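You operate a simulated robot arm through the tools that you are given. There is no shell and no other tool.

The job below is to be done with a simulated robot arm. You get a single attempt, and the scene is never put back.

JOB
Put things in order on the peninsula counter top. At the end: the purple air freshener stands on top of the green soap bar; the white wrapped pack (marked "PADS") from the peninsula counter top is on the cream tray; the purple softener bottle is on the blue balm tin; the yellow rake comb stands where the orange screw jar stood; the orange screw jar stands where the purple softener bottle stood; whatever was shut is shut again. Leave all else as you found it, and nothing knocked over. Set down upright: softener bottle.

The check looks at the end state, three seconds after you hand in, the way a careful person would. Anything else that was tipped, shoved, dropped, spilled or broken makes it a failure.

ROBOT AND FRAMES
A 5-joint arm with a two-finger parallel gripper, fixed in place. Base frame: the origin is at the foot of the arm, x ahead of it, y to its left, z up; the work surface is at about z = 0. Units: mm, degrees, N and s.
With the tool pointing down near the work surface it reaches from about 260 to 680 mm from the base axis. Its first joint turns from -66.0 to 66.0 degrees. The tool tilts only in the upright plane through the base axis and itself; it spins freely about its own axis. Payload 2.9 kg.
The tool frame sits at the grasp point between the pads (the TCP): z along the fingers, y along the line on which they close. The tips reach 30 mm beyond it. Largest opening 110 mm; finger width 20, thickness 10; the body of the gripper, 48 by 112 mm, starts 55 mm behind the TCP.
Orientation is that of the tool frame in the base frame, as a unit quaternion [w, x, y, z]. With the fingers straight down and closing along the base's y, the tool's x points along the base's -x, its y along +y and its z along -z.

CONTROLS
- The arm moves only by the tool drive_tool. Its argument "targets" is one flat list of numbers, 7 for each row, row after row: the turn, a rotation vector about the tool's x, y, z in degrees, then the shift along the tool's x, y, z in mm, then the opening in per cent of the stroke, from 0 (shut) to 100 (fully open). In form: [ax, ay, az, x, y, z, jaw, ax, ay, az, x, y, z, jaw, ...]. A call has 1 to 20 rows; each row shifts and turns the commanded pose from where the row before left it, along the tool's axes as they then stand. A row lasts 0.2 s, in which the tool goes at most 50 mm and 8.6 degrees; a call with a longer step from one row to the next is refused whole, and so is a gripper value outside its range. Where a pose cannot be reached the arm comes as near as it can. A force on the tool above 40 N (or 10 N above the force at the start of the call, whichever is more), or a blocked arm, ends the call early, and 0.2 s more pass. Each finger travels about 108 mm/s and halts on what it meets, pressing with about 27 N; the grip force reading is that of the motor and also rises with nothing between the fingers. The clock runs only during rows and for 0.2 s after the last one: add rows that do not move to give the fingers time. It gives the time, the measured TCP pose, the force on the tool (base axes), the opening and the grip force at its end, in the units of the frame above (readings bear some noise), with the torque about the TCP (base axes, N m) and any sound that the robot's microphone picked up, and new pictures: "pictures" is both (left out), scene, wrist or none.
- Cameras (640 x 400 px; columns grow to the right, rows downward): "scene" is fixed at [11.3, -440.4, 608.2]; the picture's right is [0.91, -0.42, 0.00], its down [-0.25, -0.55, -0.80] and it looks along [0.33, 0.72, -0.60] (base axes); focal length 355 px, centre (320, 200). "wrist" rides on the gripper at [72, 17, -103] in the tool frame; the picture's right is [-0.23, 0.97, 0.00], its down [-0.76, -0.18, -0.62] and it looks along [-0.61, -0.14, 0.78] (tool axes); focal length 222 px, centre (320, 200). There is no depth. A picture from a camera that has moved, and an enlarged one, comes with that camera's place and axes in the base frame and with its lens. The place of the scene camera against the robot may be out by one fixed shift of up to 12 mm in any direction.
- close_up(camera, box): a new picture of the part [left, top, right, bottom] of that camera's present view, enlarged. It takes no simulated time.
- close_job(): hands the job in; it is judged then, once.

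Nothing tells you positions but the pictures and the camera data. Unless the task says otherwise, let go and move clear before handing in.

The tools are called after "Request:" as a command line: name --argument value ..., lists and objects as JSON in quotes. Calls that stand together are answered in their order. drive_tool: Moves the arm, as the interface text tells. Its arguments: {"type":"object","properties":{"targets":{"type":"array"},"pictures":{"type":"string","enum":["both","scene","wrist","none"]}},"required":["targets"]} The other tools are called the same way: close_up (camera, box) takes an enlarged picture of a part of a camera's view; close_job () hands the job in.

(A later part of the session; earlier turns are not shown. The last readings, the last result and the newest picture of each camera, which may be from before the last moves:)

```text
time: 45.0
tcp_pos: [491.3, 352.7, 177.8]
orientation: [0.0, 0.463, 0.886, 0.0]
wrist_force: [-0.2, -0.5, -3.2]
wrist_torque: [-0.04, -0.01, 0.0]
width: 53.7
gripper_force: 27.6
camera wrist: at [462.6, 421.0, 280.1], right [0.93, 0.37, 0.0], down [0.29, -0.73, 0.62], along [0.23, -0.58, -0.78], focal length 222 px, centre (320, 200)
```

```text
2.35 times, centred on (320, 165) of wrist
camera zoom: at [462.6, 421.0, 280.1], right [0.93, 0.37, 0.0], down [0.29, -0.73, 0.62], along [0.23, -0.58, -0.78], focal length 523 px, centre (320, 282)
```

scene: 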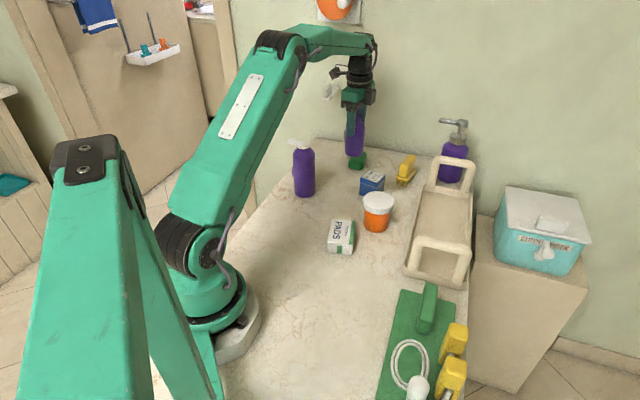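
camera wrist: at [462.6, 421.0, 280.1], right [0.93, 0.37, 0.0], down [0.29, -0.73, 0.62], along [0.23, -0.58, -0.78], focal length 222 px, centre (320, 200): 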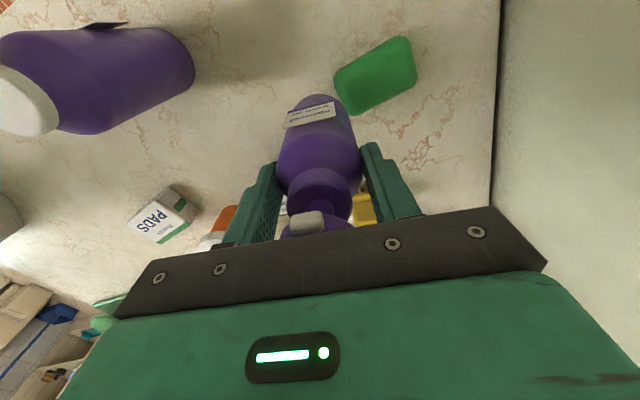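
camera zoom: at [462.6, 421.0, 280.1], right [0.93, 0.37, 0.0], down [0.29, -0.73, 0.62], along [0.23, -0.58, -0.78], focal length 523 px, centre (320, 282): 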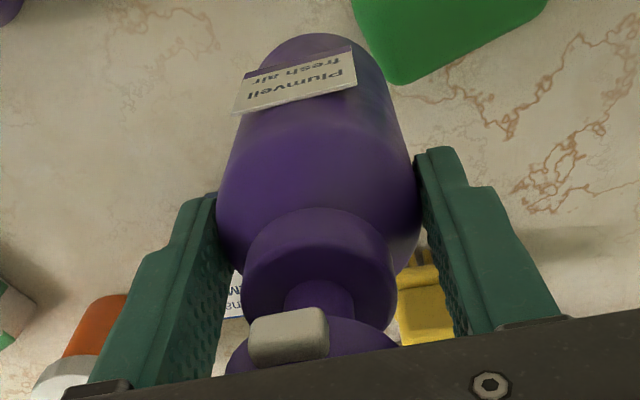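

The soap is about 77×46 mm centred near (534.5, 400). I'll move over it, holding the bottle's base a little above the soap.

Request:
drive_tool --targets '[0, 0, 0, 4.57, 21.3, 12, 0, 0, 0, 0, 4.57, 21.3, 16, 0, 0, 0, 0, 4.57, 21.3, 16, 0, 0, 0, 0, 0, 0, 0, 0]' --pictures "both"

Request:
close_up --camera "scene" --box '[320, 80, 420, 190]'

Request:
close_up --camera "wrist" --box '[220, 70, 420, 250]'

```text
time: 46.0
tcp_pos: [534.5, 400.1, 134.3]
orientation: [-0.001, 0.464, 0.886, 0.0]
wrist_force: [-0.1, -0.5, -3.7]
wrist_torque: [0.0, 0.02, 0.01]
width: 53.7
gripper_force: 27.0
camera wrist: at [506.1, 468.2, 236.8], right [0.93, 0.37, 0.0], down [0.29, -0.73, 0.62], along [0.23, -0.58, -0.78], focal length 222 px, centre (320, 200)
```

scene: 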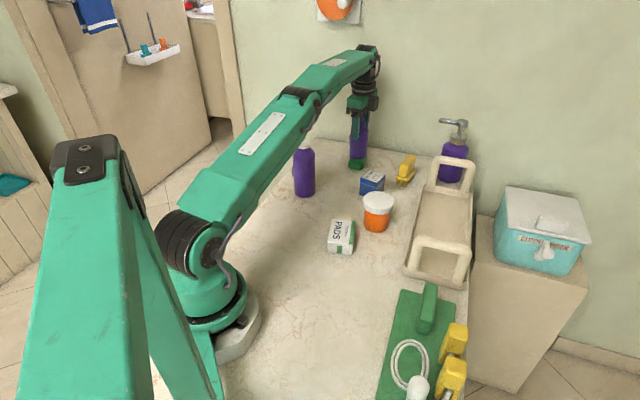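
wrist: 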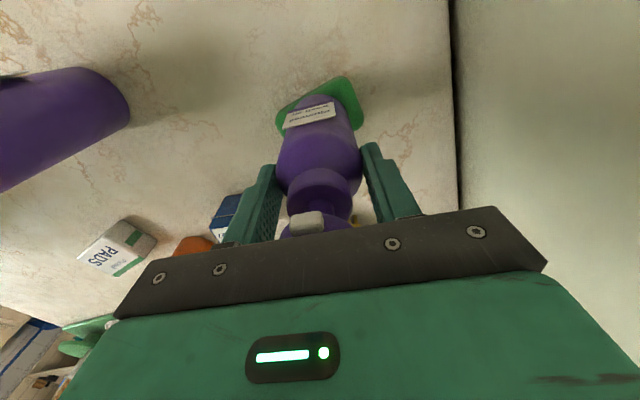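

```text
3.64 times, centred on (370, 135) of scene
camera zoom: at [11.3, -440.4, 608.2], right [0.91, -0.42, 0.0], down [-0.25, -0.55, -0.8], along [0.33, 0.72, -0.6], focal length 1291 px, centre (138, 436)
```

zoom: 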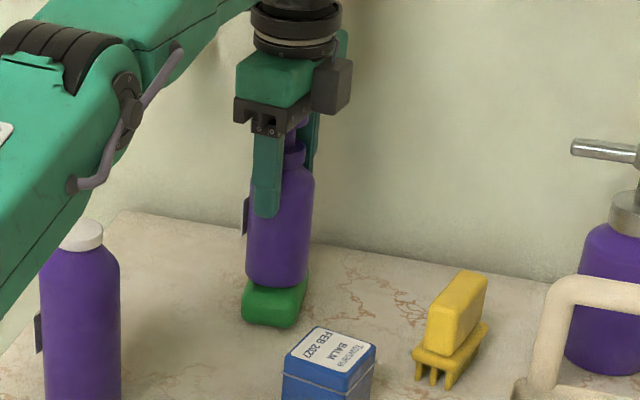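

```text
2.22 times, centred on (320, 160) of wrist
camera zoom: at [506.1, 468.2, 236.8], right [0.93, 0.37, 0.0], down [0.29, -0.73, 0.62], along [0.23, -0.58, -0.78], focal length 494 px, centre (320, 289)
```

zoom: 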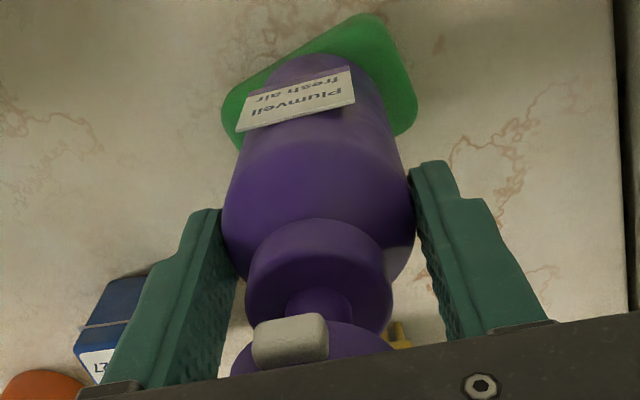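

Over the soap, well centred. Lowering step by step, watching the force.

Request:
drive_tool --targets '[0, 0, 0, 0, 0, 4, 0, 0, 0, 0, 0, 0, 2, 0, 0, 0, 0, 0, 0, 0, 0]' --pictures "scene"

Request:
close_up --camera "scene" --box '[335, 110, 395, 180]'

```text
time: 46.8
tcp_pos: [535.6, 401.4, 130.7]
orientation: [0.001, 0.463, 0.887, 0.002]
wrist_force: [-3.4, -0.9, 22.5]
wrist_torque: [-0.11, 0.36, -0.03]
width: 53.5
gripper_force: 27.3
```

scene: 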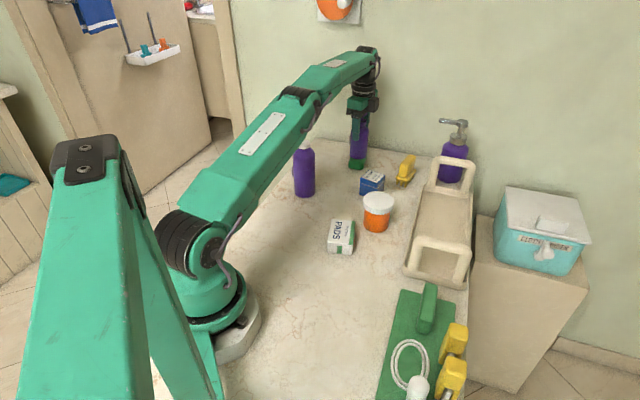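

```text
5.71 times, centred on (365, 145) of scene
camera zoom: at [11.1, -440.5, 608.1], right [0.91, -0.42, 0.0], down [-0.25, -0.55, -0.8], along [0.33, 0.72, -0.6], focal length 2029 px, centre (63, 514)
```

zoom: 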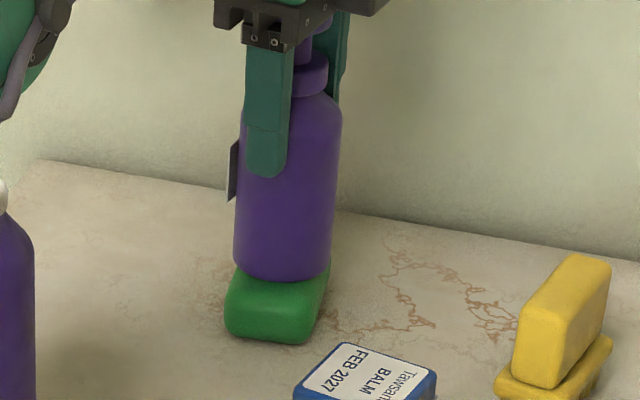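

Contact already (soap is ~30 mm high). I'll ease back up a touch to relieve the pressure before letting go.

Request:
drive_tool --targets '[0, 0, 0, 0, 0, -1.5, 0, 0, 0, 0, 0, 0, 0, 0]' --pictures "wrist"

Request:
close_up --camera "wrist" --box '[220, 70, 420, 250]'

```text
time: 47.4
tcp_pos: [536.4, 399.9, 129.6]
orientation: [0.002, 0.462, 0.887, 0.001]
wrist_force: [3.1, 5.5, 19.7]
wrist_torque: [0.24, -0.11, -0.01]
width: 53.5
gripper_force: 27.1
camera wrist: at [506.9, 468.1, 233.4], right [0.93, 0.37, 0.0], down [0.29, -0.73, 0.62], along [0.23, -0.58, -0.78], focal length 222 px, centre (320, 200)
```

wrist: 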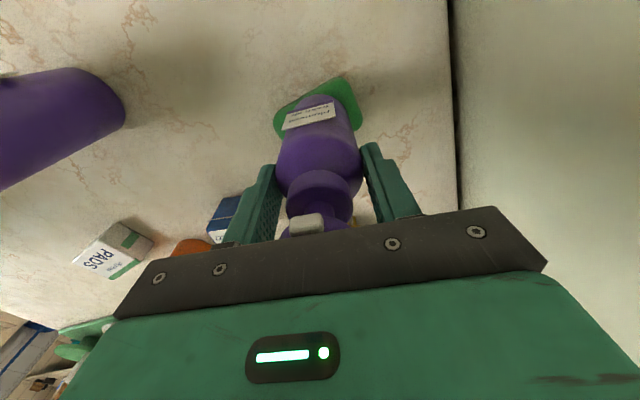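

```text
2.22 times, centred on (320, 160) of wrist
camera zoom: at [506.9, 468.1, 233.4], right [0.93, 0.37, 0.0], down [0.29, -0.73, 0.62], along [0.23, -0.58, -0.78], focal length 494 px, centre (320, 289)
```

zoom: 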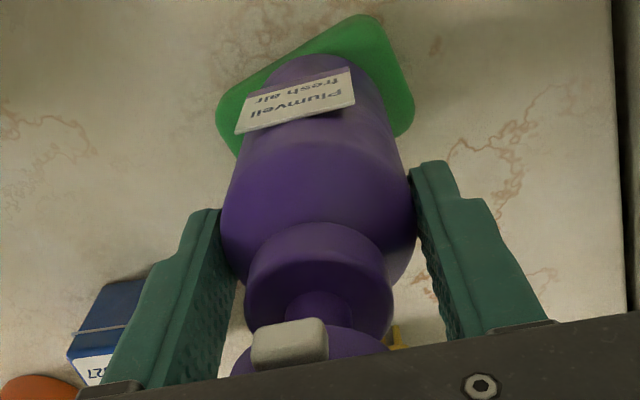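

Request:
drive_tool --targets '[0, 0, 0, 0, 0, -1.0, 0, 0, 0, 0, 0, 0, 0, 0]' --pictures "none"

```text
time: 48.0
tcp_pos: [535.1, 398.8, 129.3]
orientation: [0.001, 0.462, 0.887, 0.0]
wrist_force: [4.7, 3.1, 14.9]
wrist_torque: [0.07, -0.49, 0.01]
width: 53.5
gripper_force: 27.1
```

Request:
drive_tool --targets '[0, 0, 0, 0, 0, -1.0, 0, 0, 0, 0, 0, 0, 0, 0]' --pictures "none"

```text
time: 48.6
tcp_pos: [534.1, 399.5, 129.8]
orientation: [0.0, 0.462, 0.887, -0.001]
wrist_force: [3.2, -1.5, 6.7]
wrist_torque: [-0.01, -0.41, -0.03]
width: 53.4
gripper_force: 27.5
```

Request:
drive_tool --targets '[0, 0, 0, 0, 0, -0.7, 0, 0, 0, 0, 0, 0, 0, 0]' --pictures "both"

Request:
close_up --camera "scene" --box '[335, 110, 395, 180]'

```text
time: 49.2
tcp_pos: [534.3, 399.7, 130.7]
orientation: [0.0, 0.463, 0.886, -0.002]
wrist_force: [-0.2, 0.2, -1.4]
wrist_torque: [0.05, -0.09, 0.02]
width: 53.6
gripper_force: 26.6
camera wrist: at [506.2, 468.2, 233.3], right [0.93, 0.37, 0.0], down [0.29, -0.72, 0.62], along [0.23, -0.58, -0.78], focal length 222 px, centre (320, 200)
```

scene: 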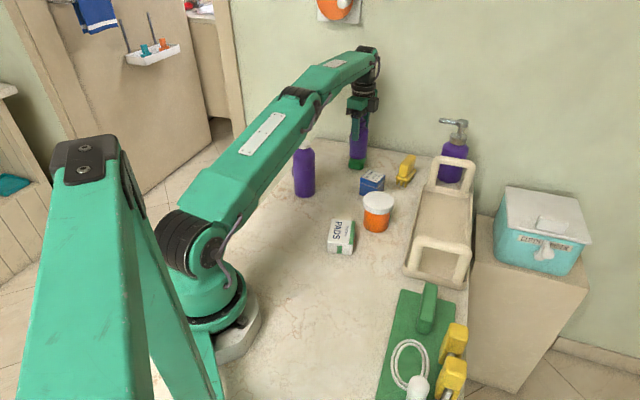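
wrist: 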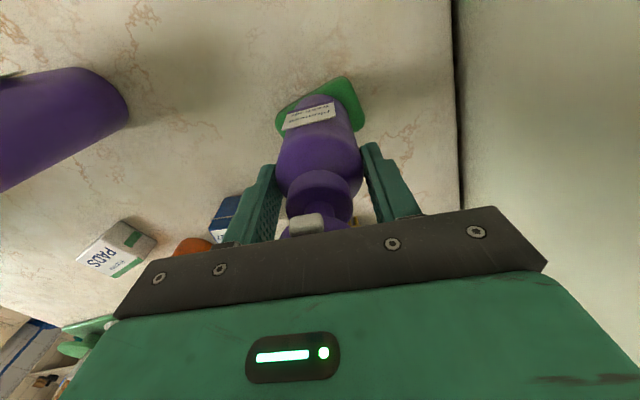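

```text
5.71 times, centred on (365, 145) of scene
camera zoom: at [11.3, -440.4, 608.2], right [0.91, -0.42, 0.0], down [-0.25, -0.55, -0.8], along [0.33, 0.72, -0.6], focal length 2029 px, centre (63, 514)
```

zoom: 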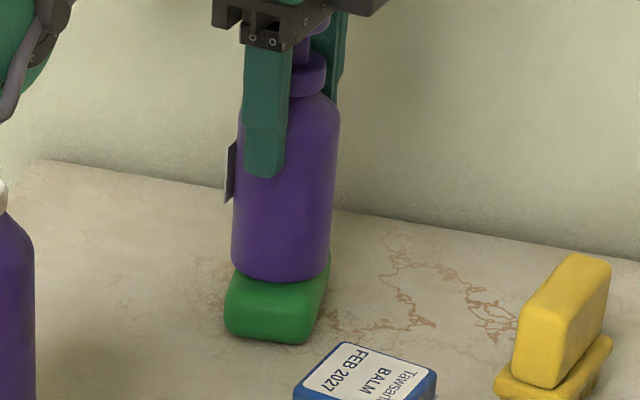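

The load is nearly off and the bottle stands on the soap. Opening the fingers.

Request:
drive_tool --targets '[0, 0, 0, 0, 0, 0, 52, 0, 0, 0, 0, 0, 0, 58, 0, 0, 0, 0, 0, 0, 70, 0, 0, 0, 0, 0, 0, 85, 0, 0, 0, 0, 0, 0, 90, 0, 0, 0, 0, 0, 0, 90]' --pictures "both"

Request:
close_up --camera "scene" --box '[335, 100, 395, 180]'

Request:
close_up --camera "wrist" --box '[220, 70, 420, 250]'

```text
time: 50.6
tcp_pos: [535.1, 400.6, 131.9]
orientation: [0.0, 0.463, 0.887, 0.0]
wrist_force: [-0.1, -0.5, 0.3]
wrist_torque: [0.0, -0.04, 0.01]
width: 99.3
gripper_force: 0.1
camera wrist: at [506.5, 468.2, 234.9], right [0.93, 0.37, 0.0], down [0.29, -0.73, 0.62], along [0.23, -0.58, -0.78], focal length 222 px, centre (320, 200)
```

scene: 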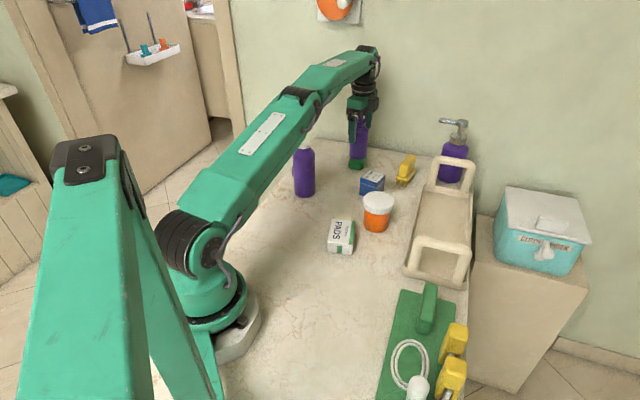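
wrist: 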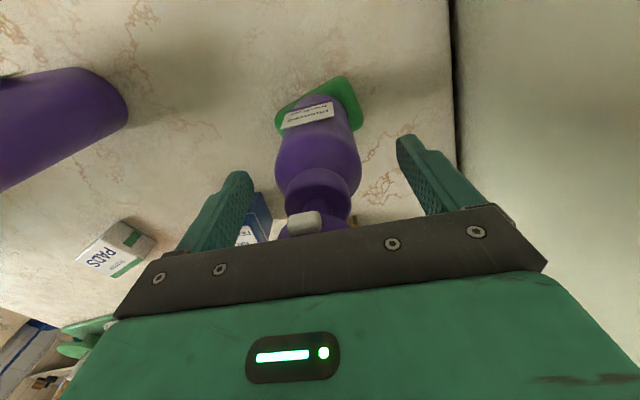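

```text
5.00 times, centred on (365, 140) of scene
camera zoom: at [11.3, -440.4, 608.2], right [0.91, -0.42, 0.0], down [-0.25, -0.55, -0.8], along [0.33, 0.72, -0.6], focal length 1776 px, centre (95, 500)
```

zoom: 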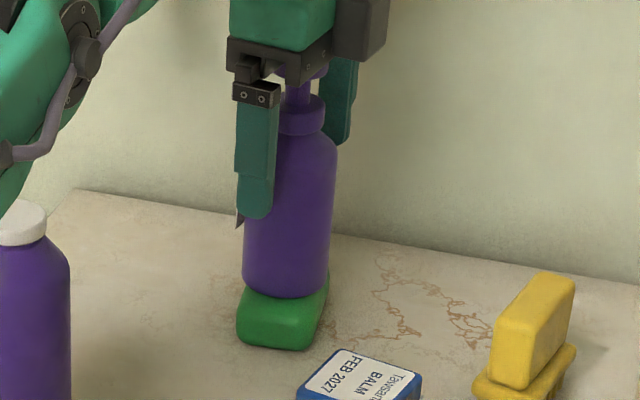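

```text
2.22 times, centred on (320, 160) of wrist
camera zoom: at [506.5, 468.2, 234.9], right [0.93, 0.37, 0.0], down [0.29, -0.73, 0.62], along [0.23, -0.58, -0.78], focal length 494 px, centre (320, 289)
```

zoom: 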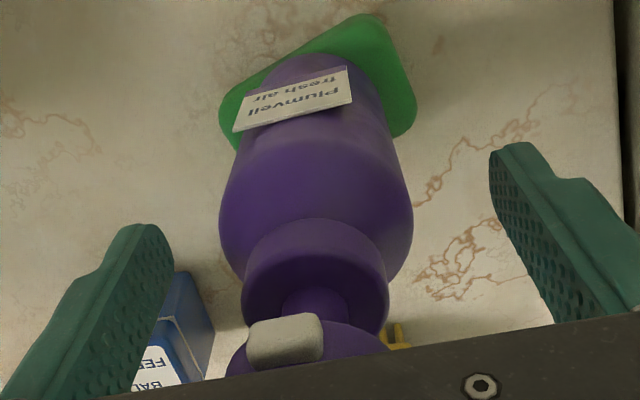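

The air freshener stands steadily. Rising straight up and then drawing back.

Request:
drive_tool --targets '[0, 0, 0, 0, 0, -12, 90, 0, 0, 0, 0, 0, -20, 90, 0, 0, 0, 0, -5, -20, 90, 0, 0, 0, 0, -7, -20, 90, 0, 0, 0, 0, -12, -25, 90, 0, 0, 0, 0, -30, -10, 90, 0, 0, 0, 0, -45, 0, 90, 0, 0, 0, 0, -45, 0, 90, 0, 0, 0, 0, 0, 0, 90]' --pictures "both"

Request:
close_up --camera "scene" --box '[330, 80, 430, 200]'

```text
time: 52.6
tcp_pos: [415.6, 316.0, 239.1]
orientation: [0.001, 0.462, 0.887, 0.001]
wrist_force: [0.3, -0.1, -1.0]
wrist_torque: [-0.01, -0.01, 0.0]
width: 99.1
gripper_force: 0.1
camera wrist: at [387.8, 384.4, 342.2], right [0.93, 0.37, 0.0], down [0.29, -0.73, 0.62], along [0.23, -0.58, -0.78], focal length 222 px, centre (320, 200)
```

scene: 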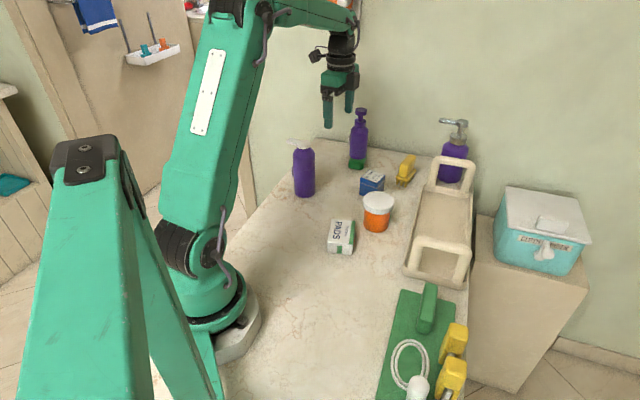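
wrist: 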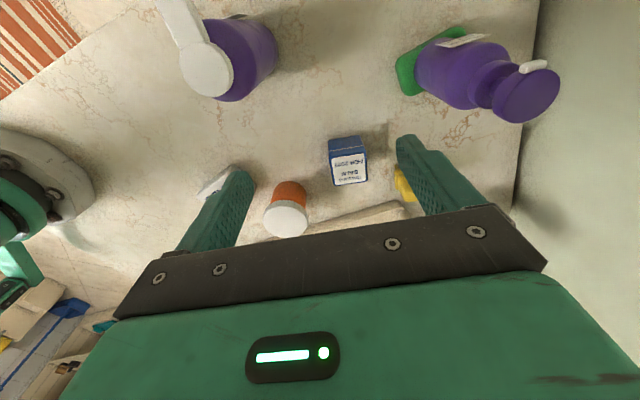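

```text
3.33 times, centred on (380, 140) of scene
camera zoom: at [11.3, -440.4, 608.2], right [0.91, -0.42, 0.0], down [-0.25, -0.55, -0.8], along [0.33, 0.72, -0.6], focal length 1184 px, centre (120, 400)
```

zoom: 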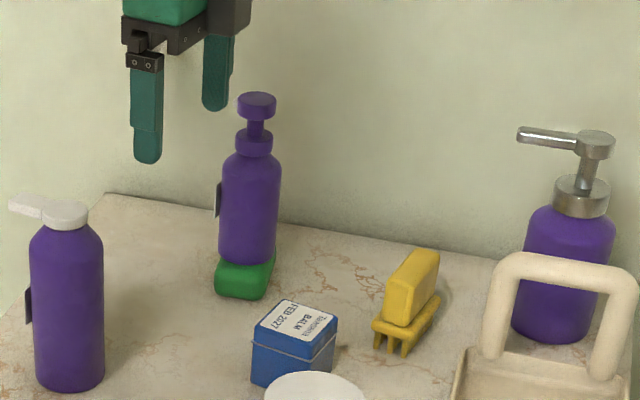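

The air freshener is done. Now to the softener bottle B; moving above it for a precise look.

Request:
drive_tool --targets '[0, 0, 0, 21.3, -23.3, 0, 100, 0, 0, 0, 21.3, -23.3, 0, 100, 0, 0, 0, 21.3, -23.3, 0, 100, 0, 0, 0, 0, 0, 0, 100]' --pictures "both"

Request:
close_up --camera "wrist" --box '[220, 40, 420, 220]'

Request:
close_up --camera "scene" --box '[270, 60, 370, 205]'

```text
time: 53.6
tcp_pos: [323.3, 330.0, 239.8]
orientation: [0.0, 0.462, 0.887, 0.0]
wrist_force: [0.5, 0.2, -0.2]
wrist_torque: [-0.03, 0.02, 0.0]
width: 110.0
gripper_force: 0.1
camera wrist: at [294.4, 398.1, 343.2], right [0.93, 0.37, 0.0], down [0.29, -0.73, 0.62], along [0.23, -0.58, -0.78], focal length 222 px, centre (320, 200)
```

scene: 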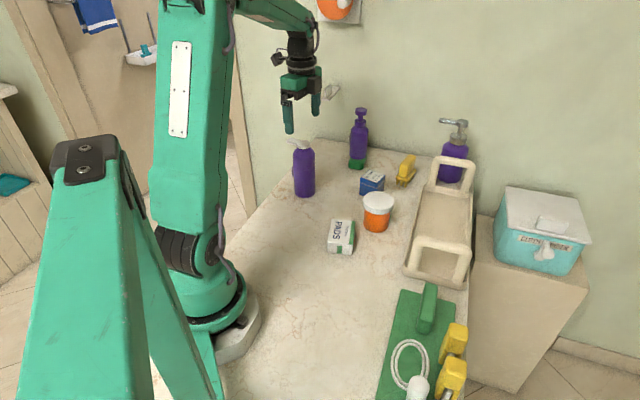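
wrist: 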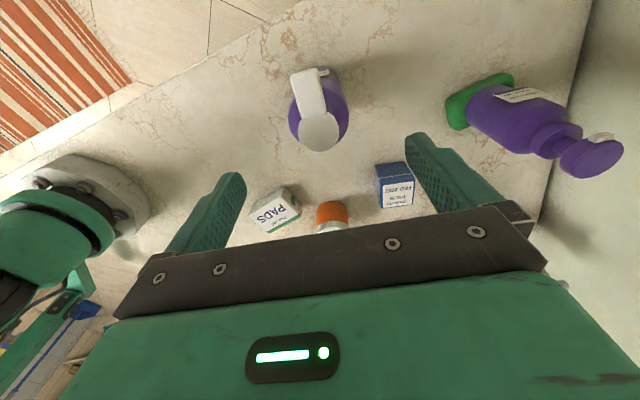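

```text
2.22 times, centred on (320, 130) of wrist
camera zoom: at [294.4, 398.1, 343.2], right [0.93, 0.37, 0.0], down [0.29, -0.73, 0.62], along [0.23, -0.58, -0.78], focal length 494 px, centre (320, 356)
```

zoom: 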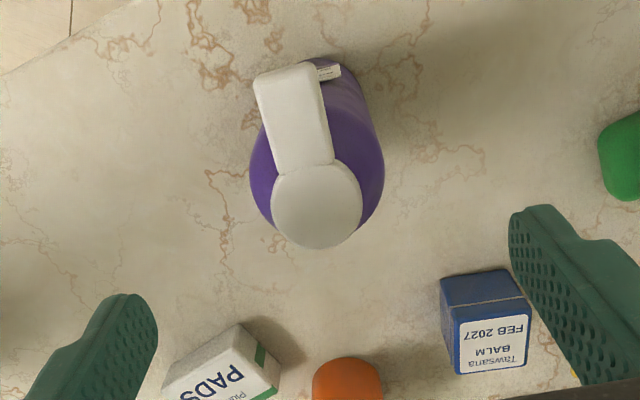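

```text
2.76 times, centred on (320, 132) of scene
camera zoom: at [11.3, -440.4, 608.2], right [0.91, -0.42, 0.0], down [-0.25, -0.55, -0.8], along [0.33, 0.72, -0.6], focal length 980 px, centre (320, 386)
```

zoom: 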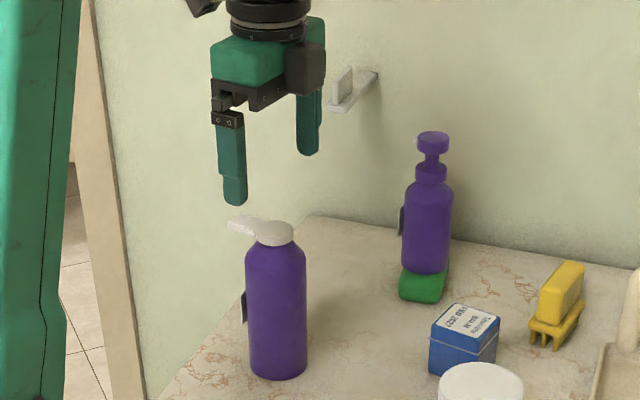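

B's axis is at about (320.5, 329.5), right under the tool; its lever points along the camera side, clear of the fingers. Descending partway.

Request:
drive_tool --targets '[0, 0, 0, 1.2, -0.6, 25, 100, 0, 0, 0, 0, 0, 35, 100, 0, 0, 0, 0, 0, 35, 100, 0, 0, 0, 0, 0, 18, 95, 0, 0, 0, 0, 0, 0, 90]' --pictures "both"

Request:
close_up --camera "wrist" --box '[220, 60, 420, 250]'

Request:
close_up --camera "scene" --box '[265, 110, 345, 205]'

```text
time: 54.8
tcp_pos: [324.2, 329.8, 126.3]
orientation: [0.0, 0.463, 0.887, 0.0]
wrist_force: [-1.0, 0.1, -0.1]
wrist_torque: [0.01, 0.02, 0.0]
width: 99.0
gripper_force: 0.0
camera wrist: at [294.5, 397.9, 229.2], right [0.93, 0.37, 0.0], down [0.29, -0.73, 0.62], along [0.23, -0.58, -0.78], focal length 222 px, centre (320, 200)
```

scene: 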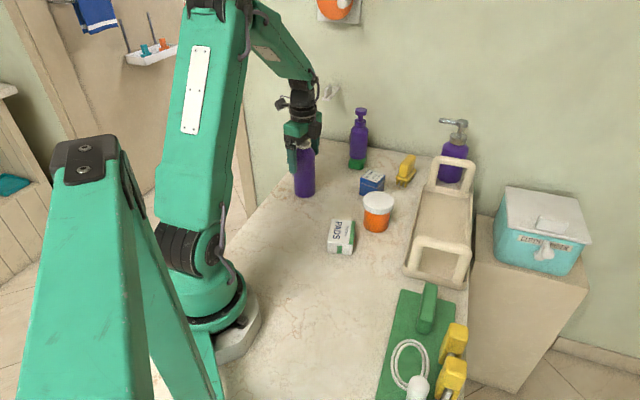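
wrist: 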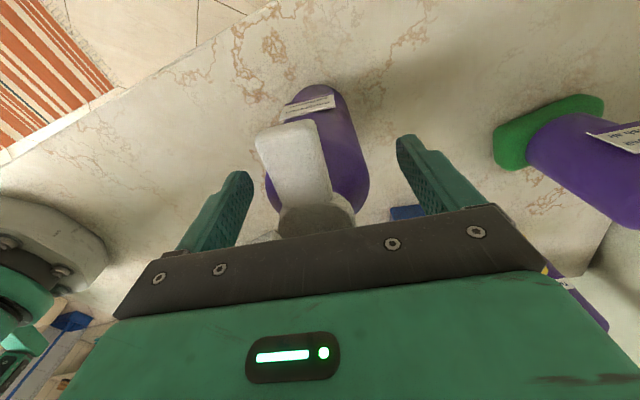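

```text
2.11 times, centred on (320, 155) of wrist
camera zoom: at [294.5, 397.9, 229.2], right [0.93, 0.37, 0.0], down [0.29, -0.73, 0.62], along [0.23, -0.58, -0.78], focal length 468 px, centre (320, 295)
```

zoom: 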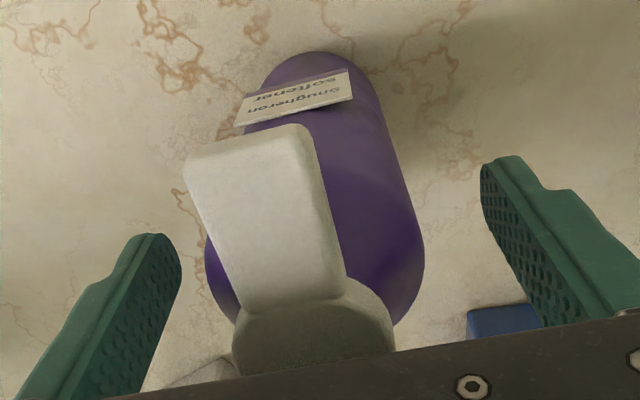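

```text
4.21 times, centred on (305, 158) of scene
camera zoom: at [11.3, -440.4, 608.2], right [0.91, -0.42, 0.0], down [-0.25, -0.55, -0.8], along [0.33, 0.72, -0.6], focal length 1495 px, centre (383, 379)
```

zoom: 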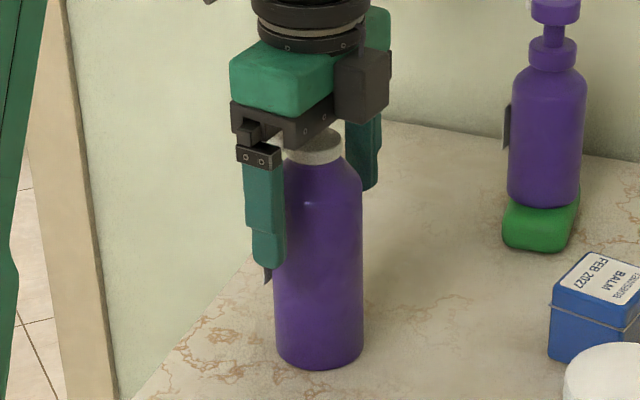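

Request:
drive_tool --targets '[0, 0, 0, -1.5, -1.0, 9, 90, 0, 0, 0, 0, 0, 5, 85, 0, 0, 0, 0, 0, 0, 85]' --pictures "both"

Request:
close_up --camera "wrist" --box '[220, 60, 420, 250]'

Request:
close_up --camera "scene" --box '[265, 110, 345, 205]'

```text
time: 55.6
tcp_pos: [323.5, 327.2, 111.9]
orientation: [0.0, 0.463, 0.886, 0.0]
wrist_force: [-0.2, -0.3, -0.1]
wrist_torque: [-0.01, -0.01, 0.01]
width: 93.6
gripper_force: 0.0
camera wrist: at [294.8, 395.9, 214.9], right [0.93, 0.37, 0.0], down [0.29, -0.73, 0.62], along [0.23, -0.58, -0.78], focal length 222 px, centre (320, 200)
```

scene: 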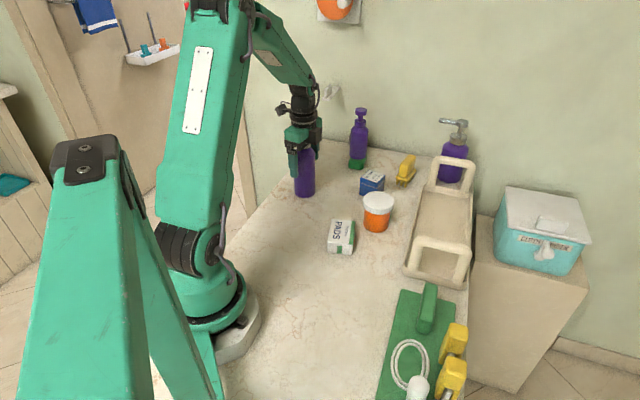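
wrist: 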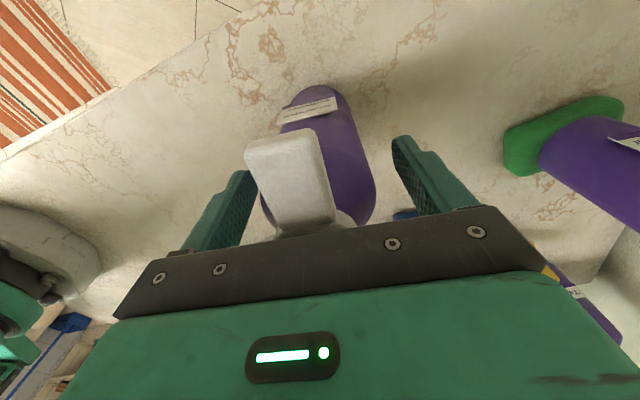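

```text
2.11 times, centred on (320, 155) of wrist
camera zoom: at [294.8, 395.9, 214.9], right [0.93, 0.37, 0.0], down [0.29, -0.73, 0.62], along [0.23, -0.58, -0.78], focal length 468 px, centre (320, 295)
```

zoom: 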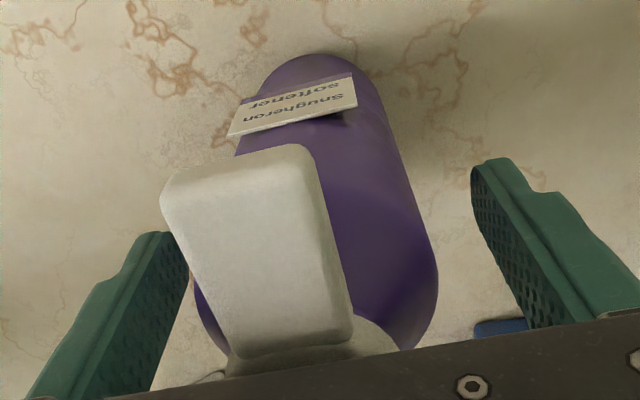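

```text
4.21 times, centred on (305, 158) of scene
camera zoom: at [11.3, -440.4, 608.2], right [0.91, -0.42, 0.0], down [-0.25, -0.55, -0.8], along [0.33, 0.72, -0.6], focal length 1495 px, centre (383, 379)
```

zoom: 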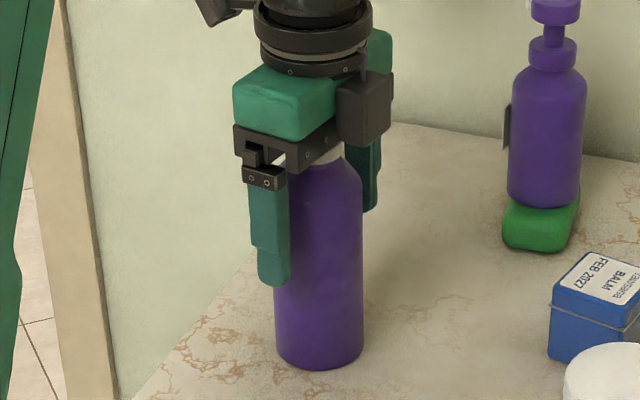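

Request:
drive_tool --targets '[0, 0, 0, 0, 0, 0, 70, 0, 0, 0, 0, 0, 0, 60, 0, 0, 0, 0, 0, 0, 0, 0, 0, 0, 0, 0, 0, 0, 0, 0, 0, 0, 0, 0, 0]' --pictures "both"

Request:
close_up --camera "wrist" --box '[220, 60, 420, 250]'

Request:
close_up --camera "scene" --box '[265, 110, 345, 205]'

```text
time: 56.8
tcp_pos: [323.0, 326.1, 111.8]
orientation: [0.0, 0.463, 0.886, 0.001]
wrist_force: [-1.1, -1.8, 1.2]
wrist_torque: [-0.07, 0.0, -0.02]
width: 59.3
gripper_force: 26.9
camera wrist: at [294.7, 395.9, 215.1], right [0.93, 0.37, 0.0], down [0.29, -0.73, 0.62], along [0.23, -0.58, -0.78], focal length 222 px, centre (320, 200)
```

scene: 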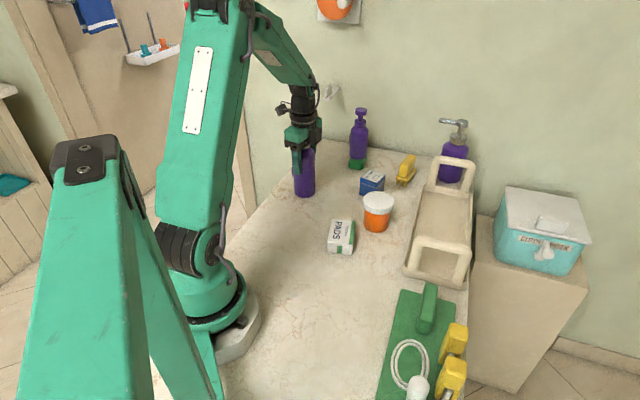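
wrist: 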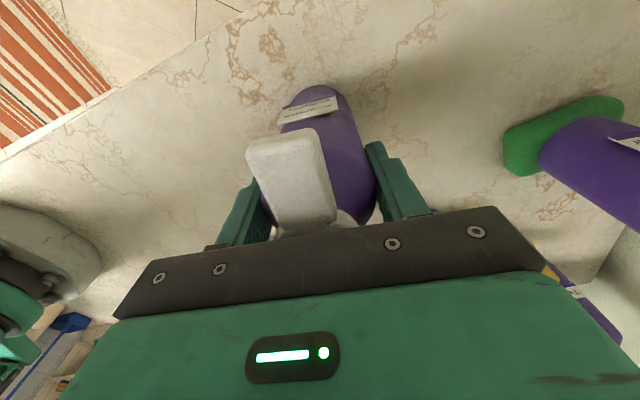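

```text
2.11 times, centred on (320, 155) of wrist
camera zoom: at [294.7, 395.9, 215.1], right [0.93, 0.37, 0.0], down [0.29, -0.73, 0.62], along [0.23, -0.58, -0.78], focal length 468 px, centre (320, 295)
```

zoom: 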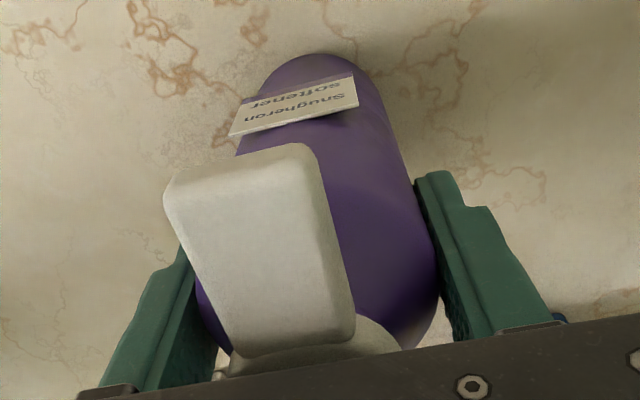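

```text
4.21 times, centred on (305, 158) of scene
camera zoom: at [11.3, -440.4, 608.2], right [0.91, -0.42, 0.0], down [-0.25, -0.55, -0.8], along [0.33, 0.72, -0.6], focal length 1495 px, centre (383, 379)
```

zoom: 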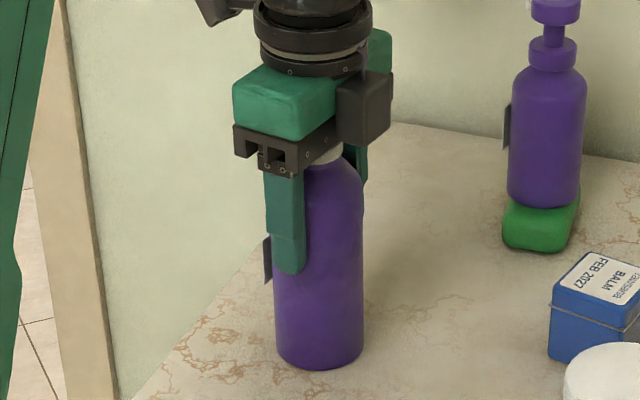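

Softener gripped (59 mm). Lifting.

Request:
drive_tool --targets '[0, 0, 0, 0, 0, -4, 0, 0, 0, 0, 0, 0, -10, 0, 0, 0, 0, 0, 0, -26, 0, 0, 0, 0, 0, 0, -40, 0, 0, 0, 0, 0, 0, 0, 0]' --pictures "both"

Request:
close_up --camera "scene" --box '[265, 80, 365, 205]'

Request:
close_up --camera "wrist" --box '[220, 60, 420, 250]'

```text
time: 58.0
tcp_pos: [324.9, 326.0, 190.7]
orientation: [0.001, 0.463, 0.886, 0.0]
wrist_force: [0.5, 0.4, -3.2]
wrist_torque: [0.0, 0.03, -0.01]
width: 59.5
gripper_force: 27.3
camera wrist: at [296.0, 396.2, 293.7], right [0.93, 0.37, 0.0], down [0.29, -0.73, 0.62], along [0.23, -0.58, -0.78], focal length 222 px, centre (320, 200)
```

scene: 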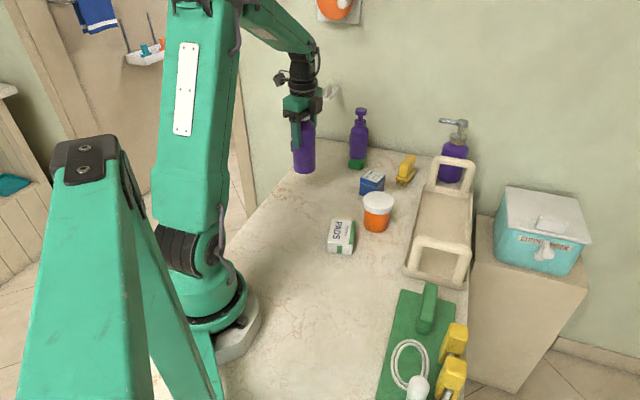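
wrist: 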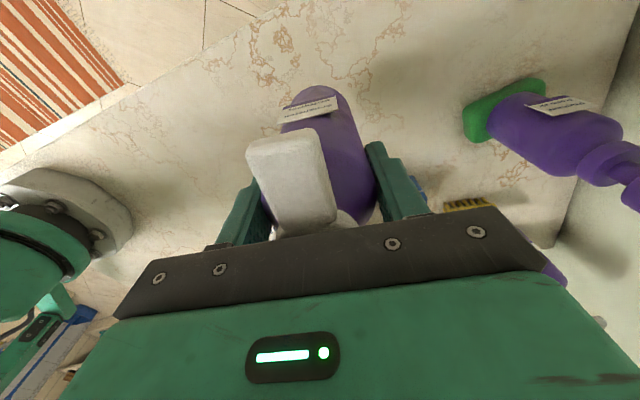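

```text
3.20 times, centred on (315, 142) of scene
camera zoom: at [11.3, -440.4, 608.2], right [0.91, -0.42, 0.0], down [-0.25, -0.55, -0.8], along [0.33, 0.72, -0.6], focal length 1136 px, centre (336, 384)
```

zoom: 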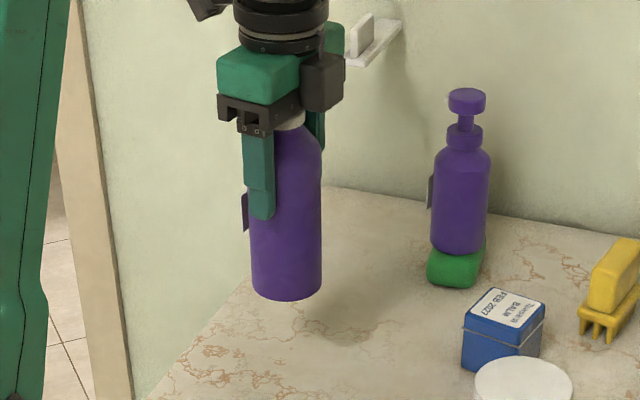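

```text
2.11 times, centred on (320, 155) of wrist
camera zoom: at [296.0, 396.2, 293.7], right [0.93, 0.37, 0.0], down [0.29, -0.73, 0.62], along [0.23, -0.58, -0.78], focal length 468 px, centre (320, 295)
```

zoom: 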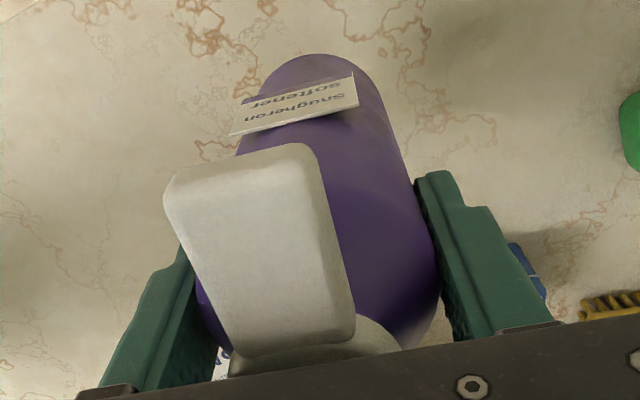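

Hanging straight. Carrying it over the tin at (491, 242.5).

Request:
drive_tool --targets '[0, 0, 0, -14, 7.5, 0, 0, 0, 0, 0, -28, 15, 0, 0, 0, 0, 0, -28, 15, 0, 0, 0, 0, 0, -28, 15, 0, 0, 0, 0, 0, -28, 15, 0, 0, 0, 0, 0, -26, 14, 0, 0, 0, 0, 0, -13.6, 7.1, 0, 0, 0, 0, 0, 0, 0, 10, 0, 0, 0, 0, 0, 0, 0, 0]' --pictures "both"

Request:
close_up --camera "scene" --box '[320, 80, 440, 215]'

Request:
close_up --camera "wrist" --box '[220, 60, 420, 250]'

```text
time: 60.0
tcp_pos: [489.4, 243.5, 179.7]
orientation: [-0.001, 0.463, 0.886, 0.0]
wrist_force: [0.1, 0.2, -2.5]
wrist_torque: [-0.02, 0.01, 0.01]
width: 59.8
gripper_force: 27.4
camera wrist: at [460.2, 311.4, 283.1], right [0.93, 0.37, 0.0], down [0.29, -0.73, 0.62], along [0.23, -0.58, -0.78], focal length 222 px, centre (320, 200)
```

scene: 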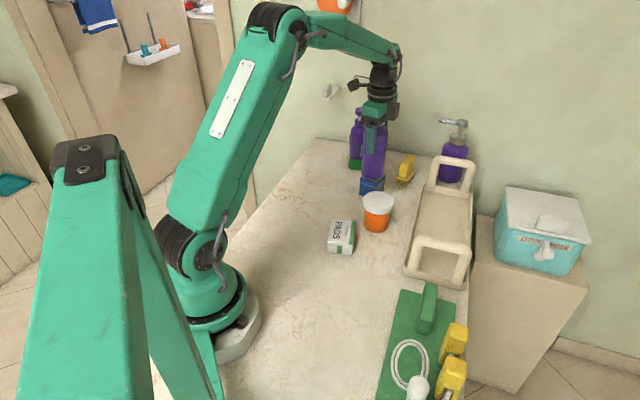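
wrist: 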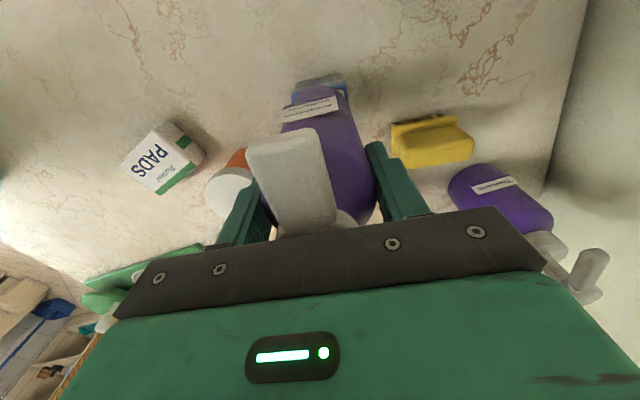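

```text
2.96 times, centred on (380, 148) of scene
camera zoom: at [11.3, -440.4, 608.2], right [0.91, -0.42, 0.0], down [-0.25, -0.55, -0.8], along [0.33, 0.72, -0.6], focal length 1052 px, centre (142, 356)
```

zoom: 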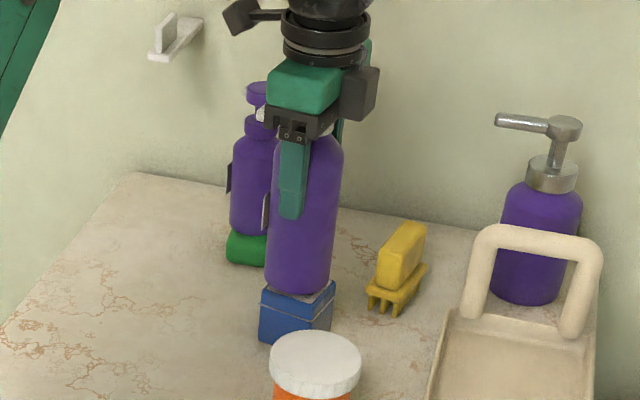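

```text
2.11 times, centred on (320, 155) of wrist
camera zoom: at [460.2, 311.4, 283.1], right [0.93, 0.37, 0.0], down [0.29, -0.73, 0.62], along [0.23, -0.58, -0.78], focal length 468 px, centre (320, 295)
```

zoom: 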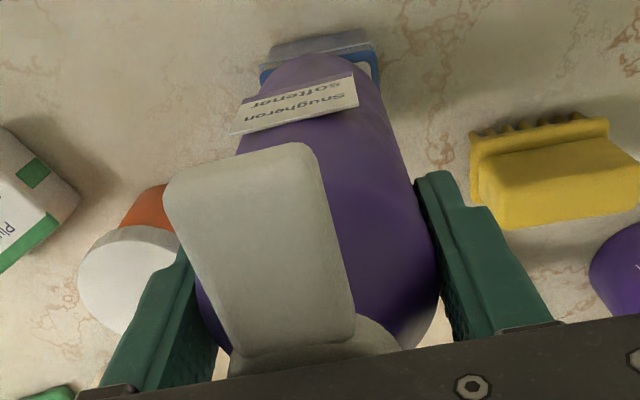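

A 3 mm correction, then lowering onto the tin in small steps.

Request:
drive_tool --targets '[0, 0, 0, -2.3, 2.6, 4, 0, 0, 0, 0, 0, 0, 4, 0, 0, 0, 0, 0, 0, 0, 0]' --pictures "scene"

Request:
close_up --camera "scene" --box '[340, 120, 420, 215]'

```text
time: 60.8
tcp_pos: [491.8, 242.4, 172.7]
orientation: [0.0, 0.463, 0.887, 0.0]
wrist_force: [-1.0, -0.2, -2.3]
wrist_torque: [-0.05, 0.01, 0.01]
width: 59.6
gripper_force: 27.1
```

scene: 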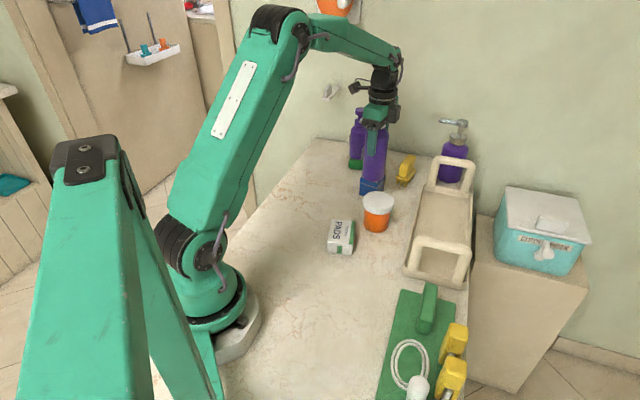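

```text
4.21 times, centred on (380, 168) of scene
camera zoom: at [11.3, -440.4, 608.2], right [0.91, -0.42, 0.0], down [-0.25, -0.55, -0.8], along [0.33, 0.72, -0.6], focal length 1495 px, centre (67, 337)
```

zoom: 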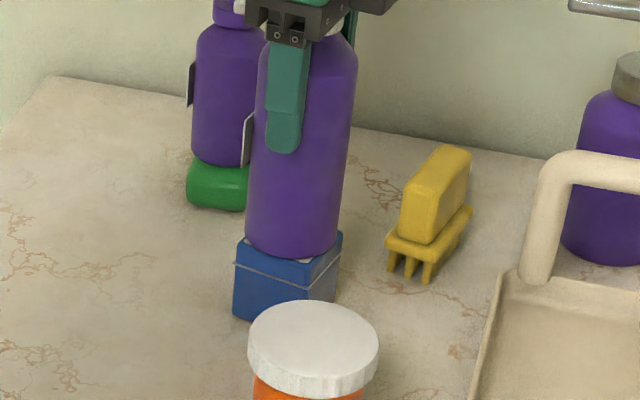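

Request:
drive_tool --targets '[0, 0, 0, 0, 0, 2.5, 0, 0, 0, 0, 0, 0, 0, 0]' --pictures "none"

```text
time: 61.4
tcp_pos: [492.0, 241.8, 171.9]
orientation: [0.001, 0.462, 0.887, 0.001]
wrist_force: [-3.7, -0.9, 9.5]
wrist_torque: [-0.18, 0.55, 0.01]
width: 59.5
gripper_force: 26.5
```

Contact felt a bit earlier than expected; I'll look closely before going on.

Request:
close_up --camera "scene" --box '[350, 150, 410, 200]'

Request:
close_up --camera "wrist" --box '[270, 60, 390, 160]'

Request:
close_up --camera "scene" --box '[330, 90, 430, 200]'

```text
8.00 times, centred on (380, 175) of scene
camera zoom: at [11.2, -440.4, 608.2], right [0.91, -0.42, 0.0], down [-0.25, -0.55, -0.8], along [0.33, 0.72, -0.6], focal length 2841 px, centre (-160, 400)
```

zoom: 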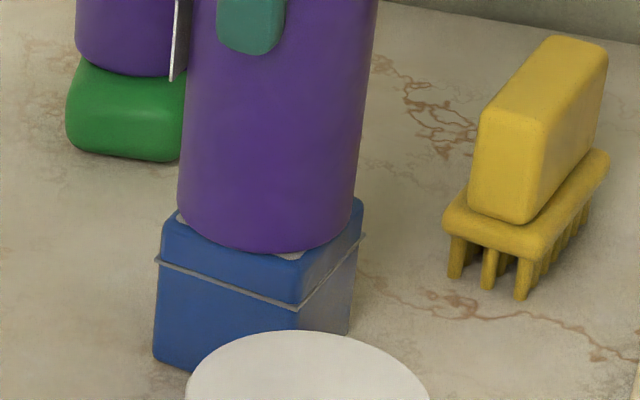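

```text
4.00 times, centred on (330, 110) of wrist
camera zoom: at [463.5, 310.9, 275.1], right [0.93, 0.37, 0.0], down [0.29, -0.73, 0.62], along [0.23, -0.58, -0.78], focal length 888 px, centre (280, 560)
```

zoom: 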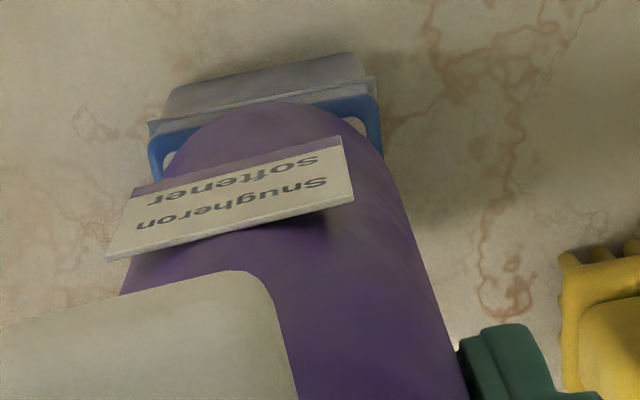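

```text
3.64 times, centred on (380, 145) of scene
camera zoom: at [11.2, -440.4, 608.2], right [0.91, -0.42, 0.0], down [-0.25, -0.55, -0.8], along [0.33, 0.72, -0.6], focal length 1291 px, centre (102, 400)
```

zoom: 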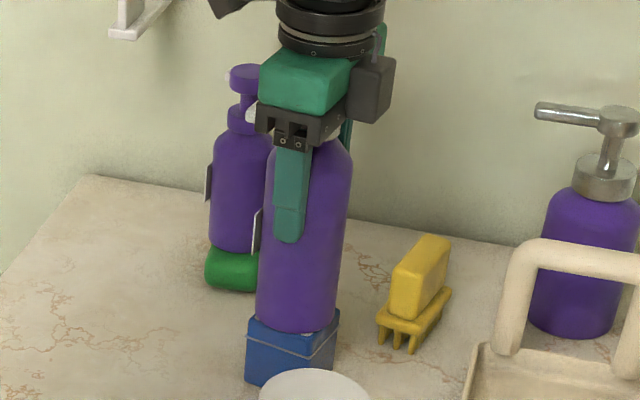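

The bottle is centred on the tin within about 1–2 mm. Easing the press before release.

Request:
drive_tool --targets '[0, 0, 0, 0, 0, -0.8, 0, 0, 0, 0, 0, 0, 0, 0]' --pictures "none"

```text
time: 62.0
tcp_pos: [493.2, 241.6, 172.9]
orientation: [0.0, 0.463, 0.886, -0.001]
wrist_force: [-2.8, -1.6, 7.9]
wrist_torque: [-0.12, 0.46, 0.01]
width: 59.5
gripper_force: 27.0
```

Request:
drive_tool --targets '[0, 0, 0, 0, 0, -0.6, 0, 0, 0, 0, 0, 0, 0, 0]' --pictures "none"

```text
time: 62.6
tcp_pos: [491.4, 242.3, 172.0]
orientation: [0.0, 0.463, 0.886, -0.001]
wrist_force: [0.3, -2.3, 3.8]
wrist_torque: [-0.29, 0.02, 0.02]
width: 59.5
gripper_force: 26.8
```

Request:
drive_tool --targets '[0, 0, 0, 0, 0, -0.3, 0, 0, 0, 0, 0, 0, 0, 57, 0, 0, 0, 0, 0, 0, 63, 0, 0, 0, 0, 0, 0, 75, 0, 0, 0, 0, 0, 0, 90, 0, 0, 0, 0, 0, 0, 90, 0, 0, 0, 0, 0, 0, 90]' --pictures "both"

Request:
close_up --camera "scene" --box '[330, 90, 430, 200]'

Request:
close_up --camera "wrist" --box '[220, 60, 420, 250]'

```text
time: 64.2
tcp_pos: [491.4, 242.4, 172.4]
orientation: [0.0, 0.462, 0.887, 0.0]
wrist_force: [-0.1, -0.3, 0.6]
wrist_torque: [0.04, 0.02, 0.02]
width: 99.2
gripper_force: 0.0
camera wrist: at [464.1, 311.7, 275.6], right [0.93, 0.37, 0.0], down [0.29, -0.73, 0.62], along [0.23, -0.58, -0.78], focal length 222 px, centre (320, 200)
```

scene: 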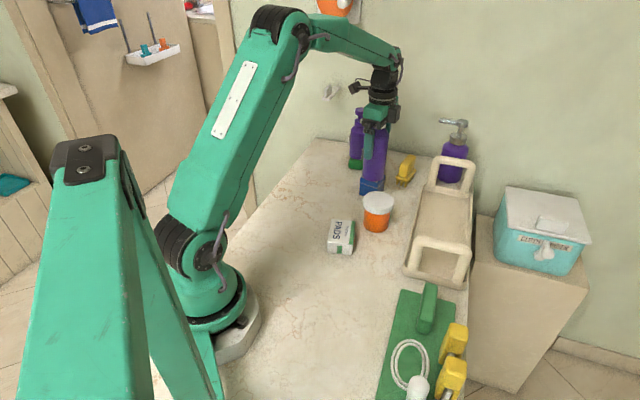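
wrist: 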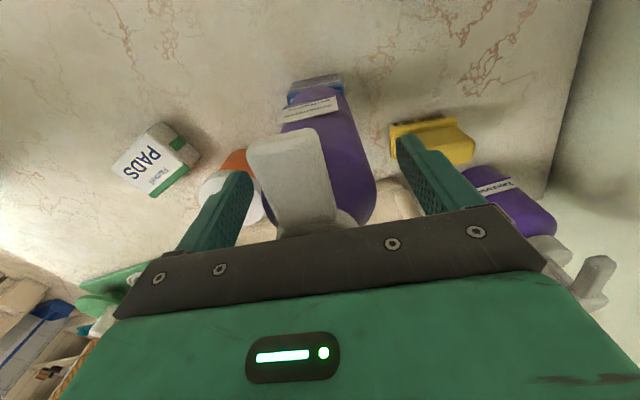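

```text
3.64 times, centred on (380, 145) of scene
camera zoom: at [11.3, -440.4, 608.2], right [0.91, -0.42, 0.0], down [-0.25, -0.55, -0.8], along [0.33, 0.72, -0.6], focal length 1291 px, centre (102, 400)
```

zoom: 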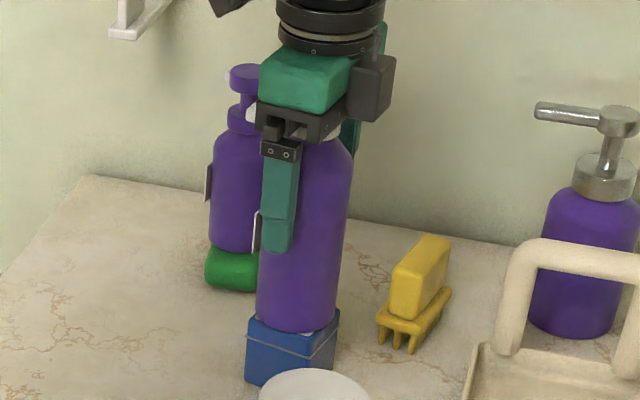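

```text
2.11 times, centred on (320, 155) of wrist
camera zoom: at [464.1, 311.7, 275.6], right [0.93, 0.37, 0.0], down [0.29, -0.73, 0.62], along [0.23, -0.58, -0.78], focal length 468 px, centre (320, 295)
```

zoom: 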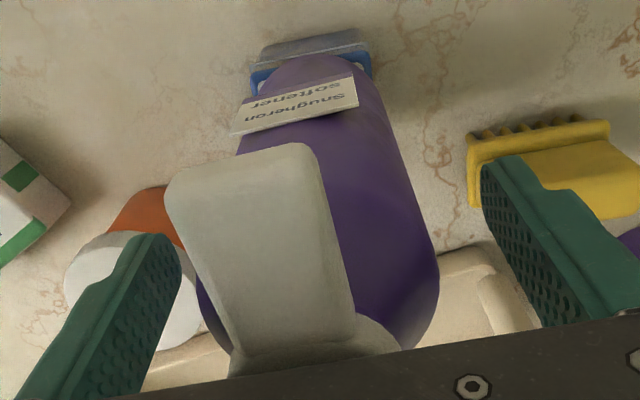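

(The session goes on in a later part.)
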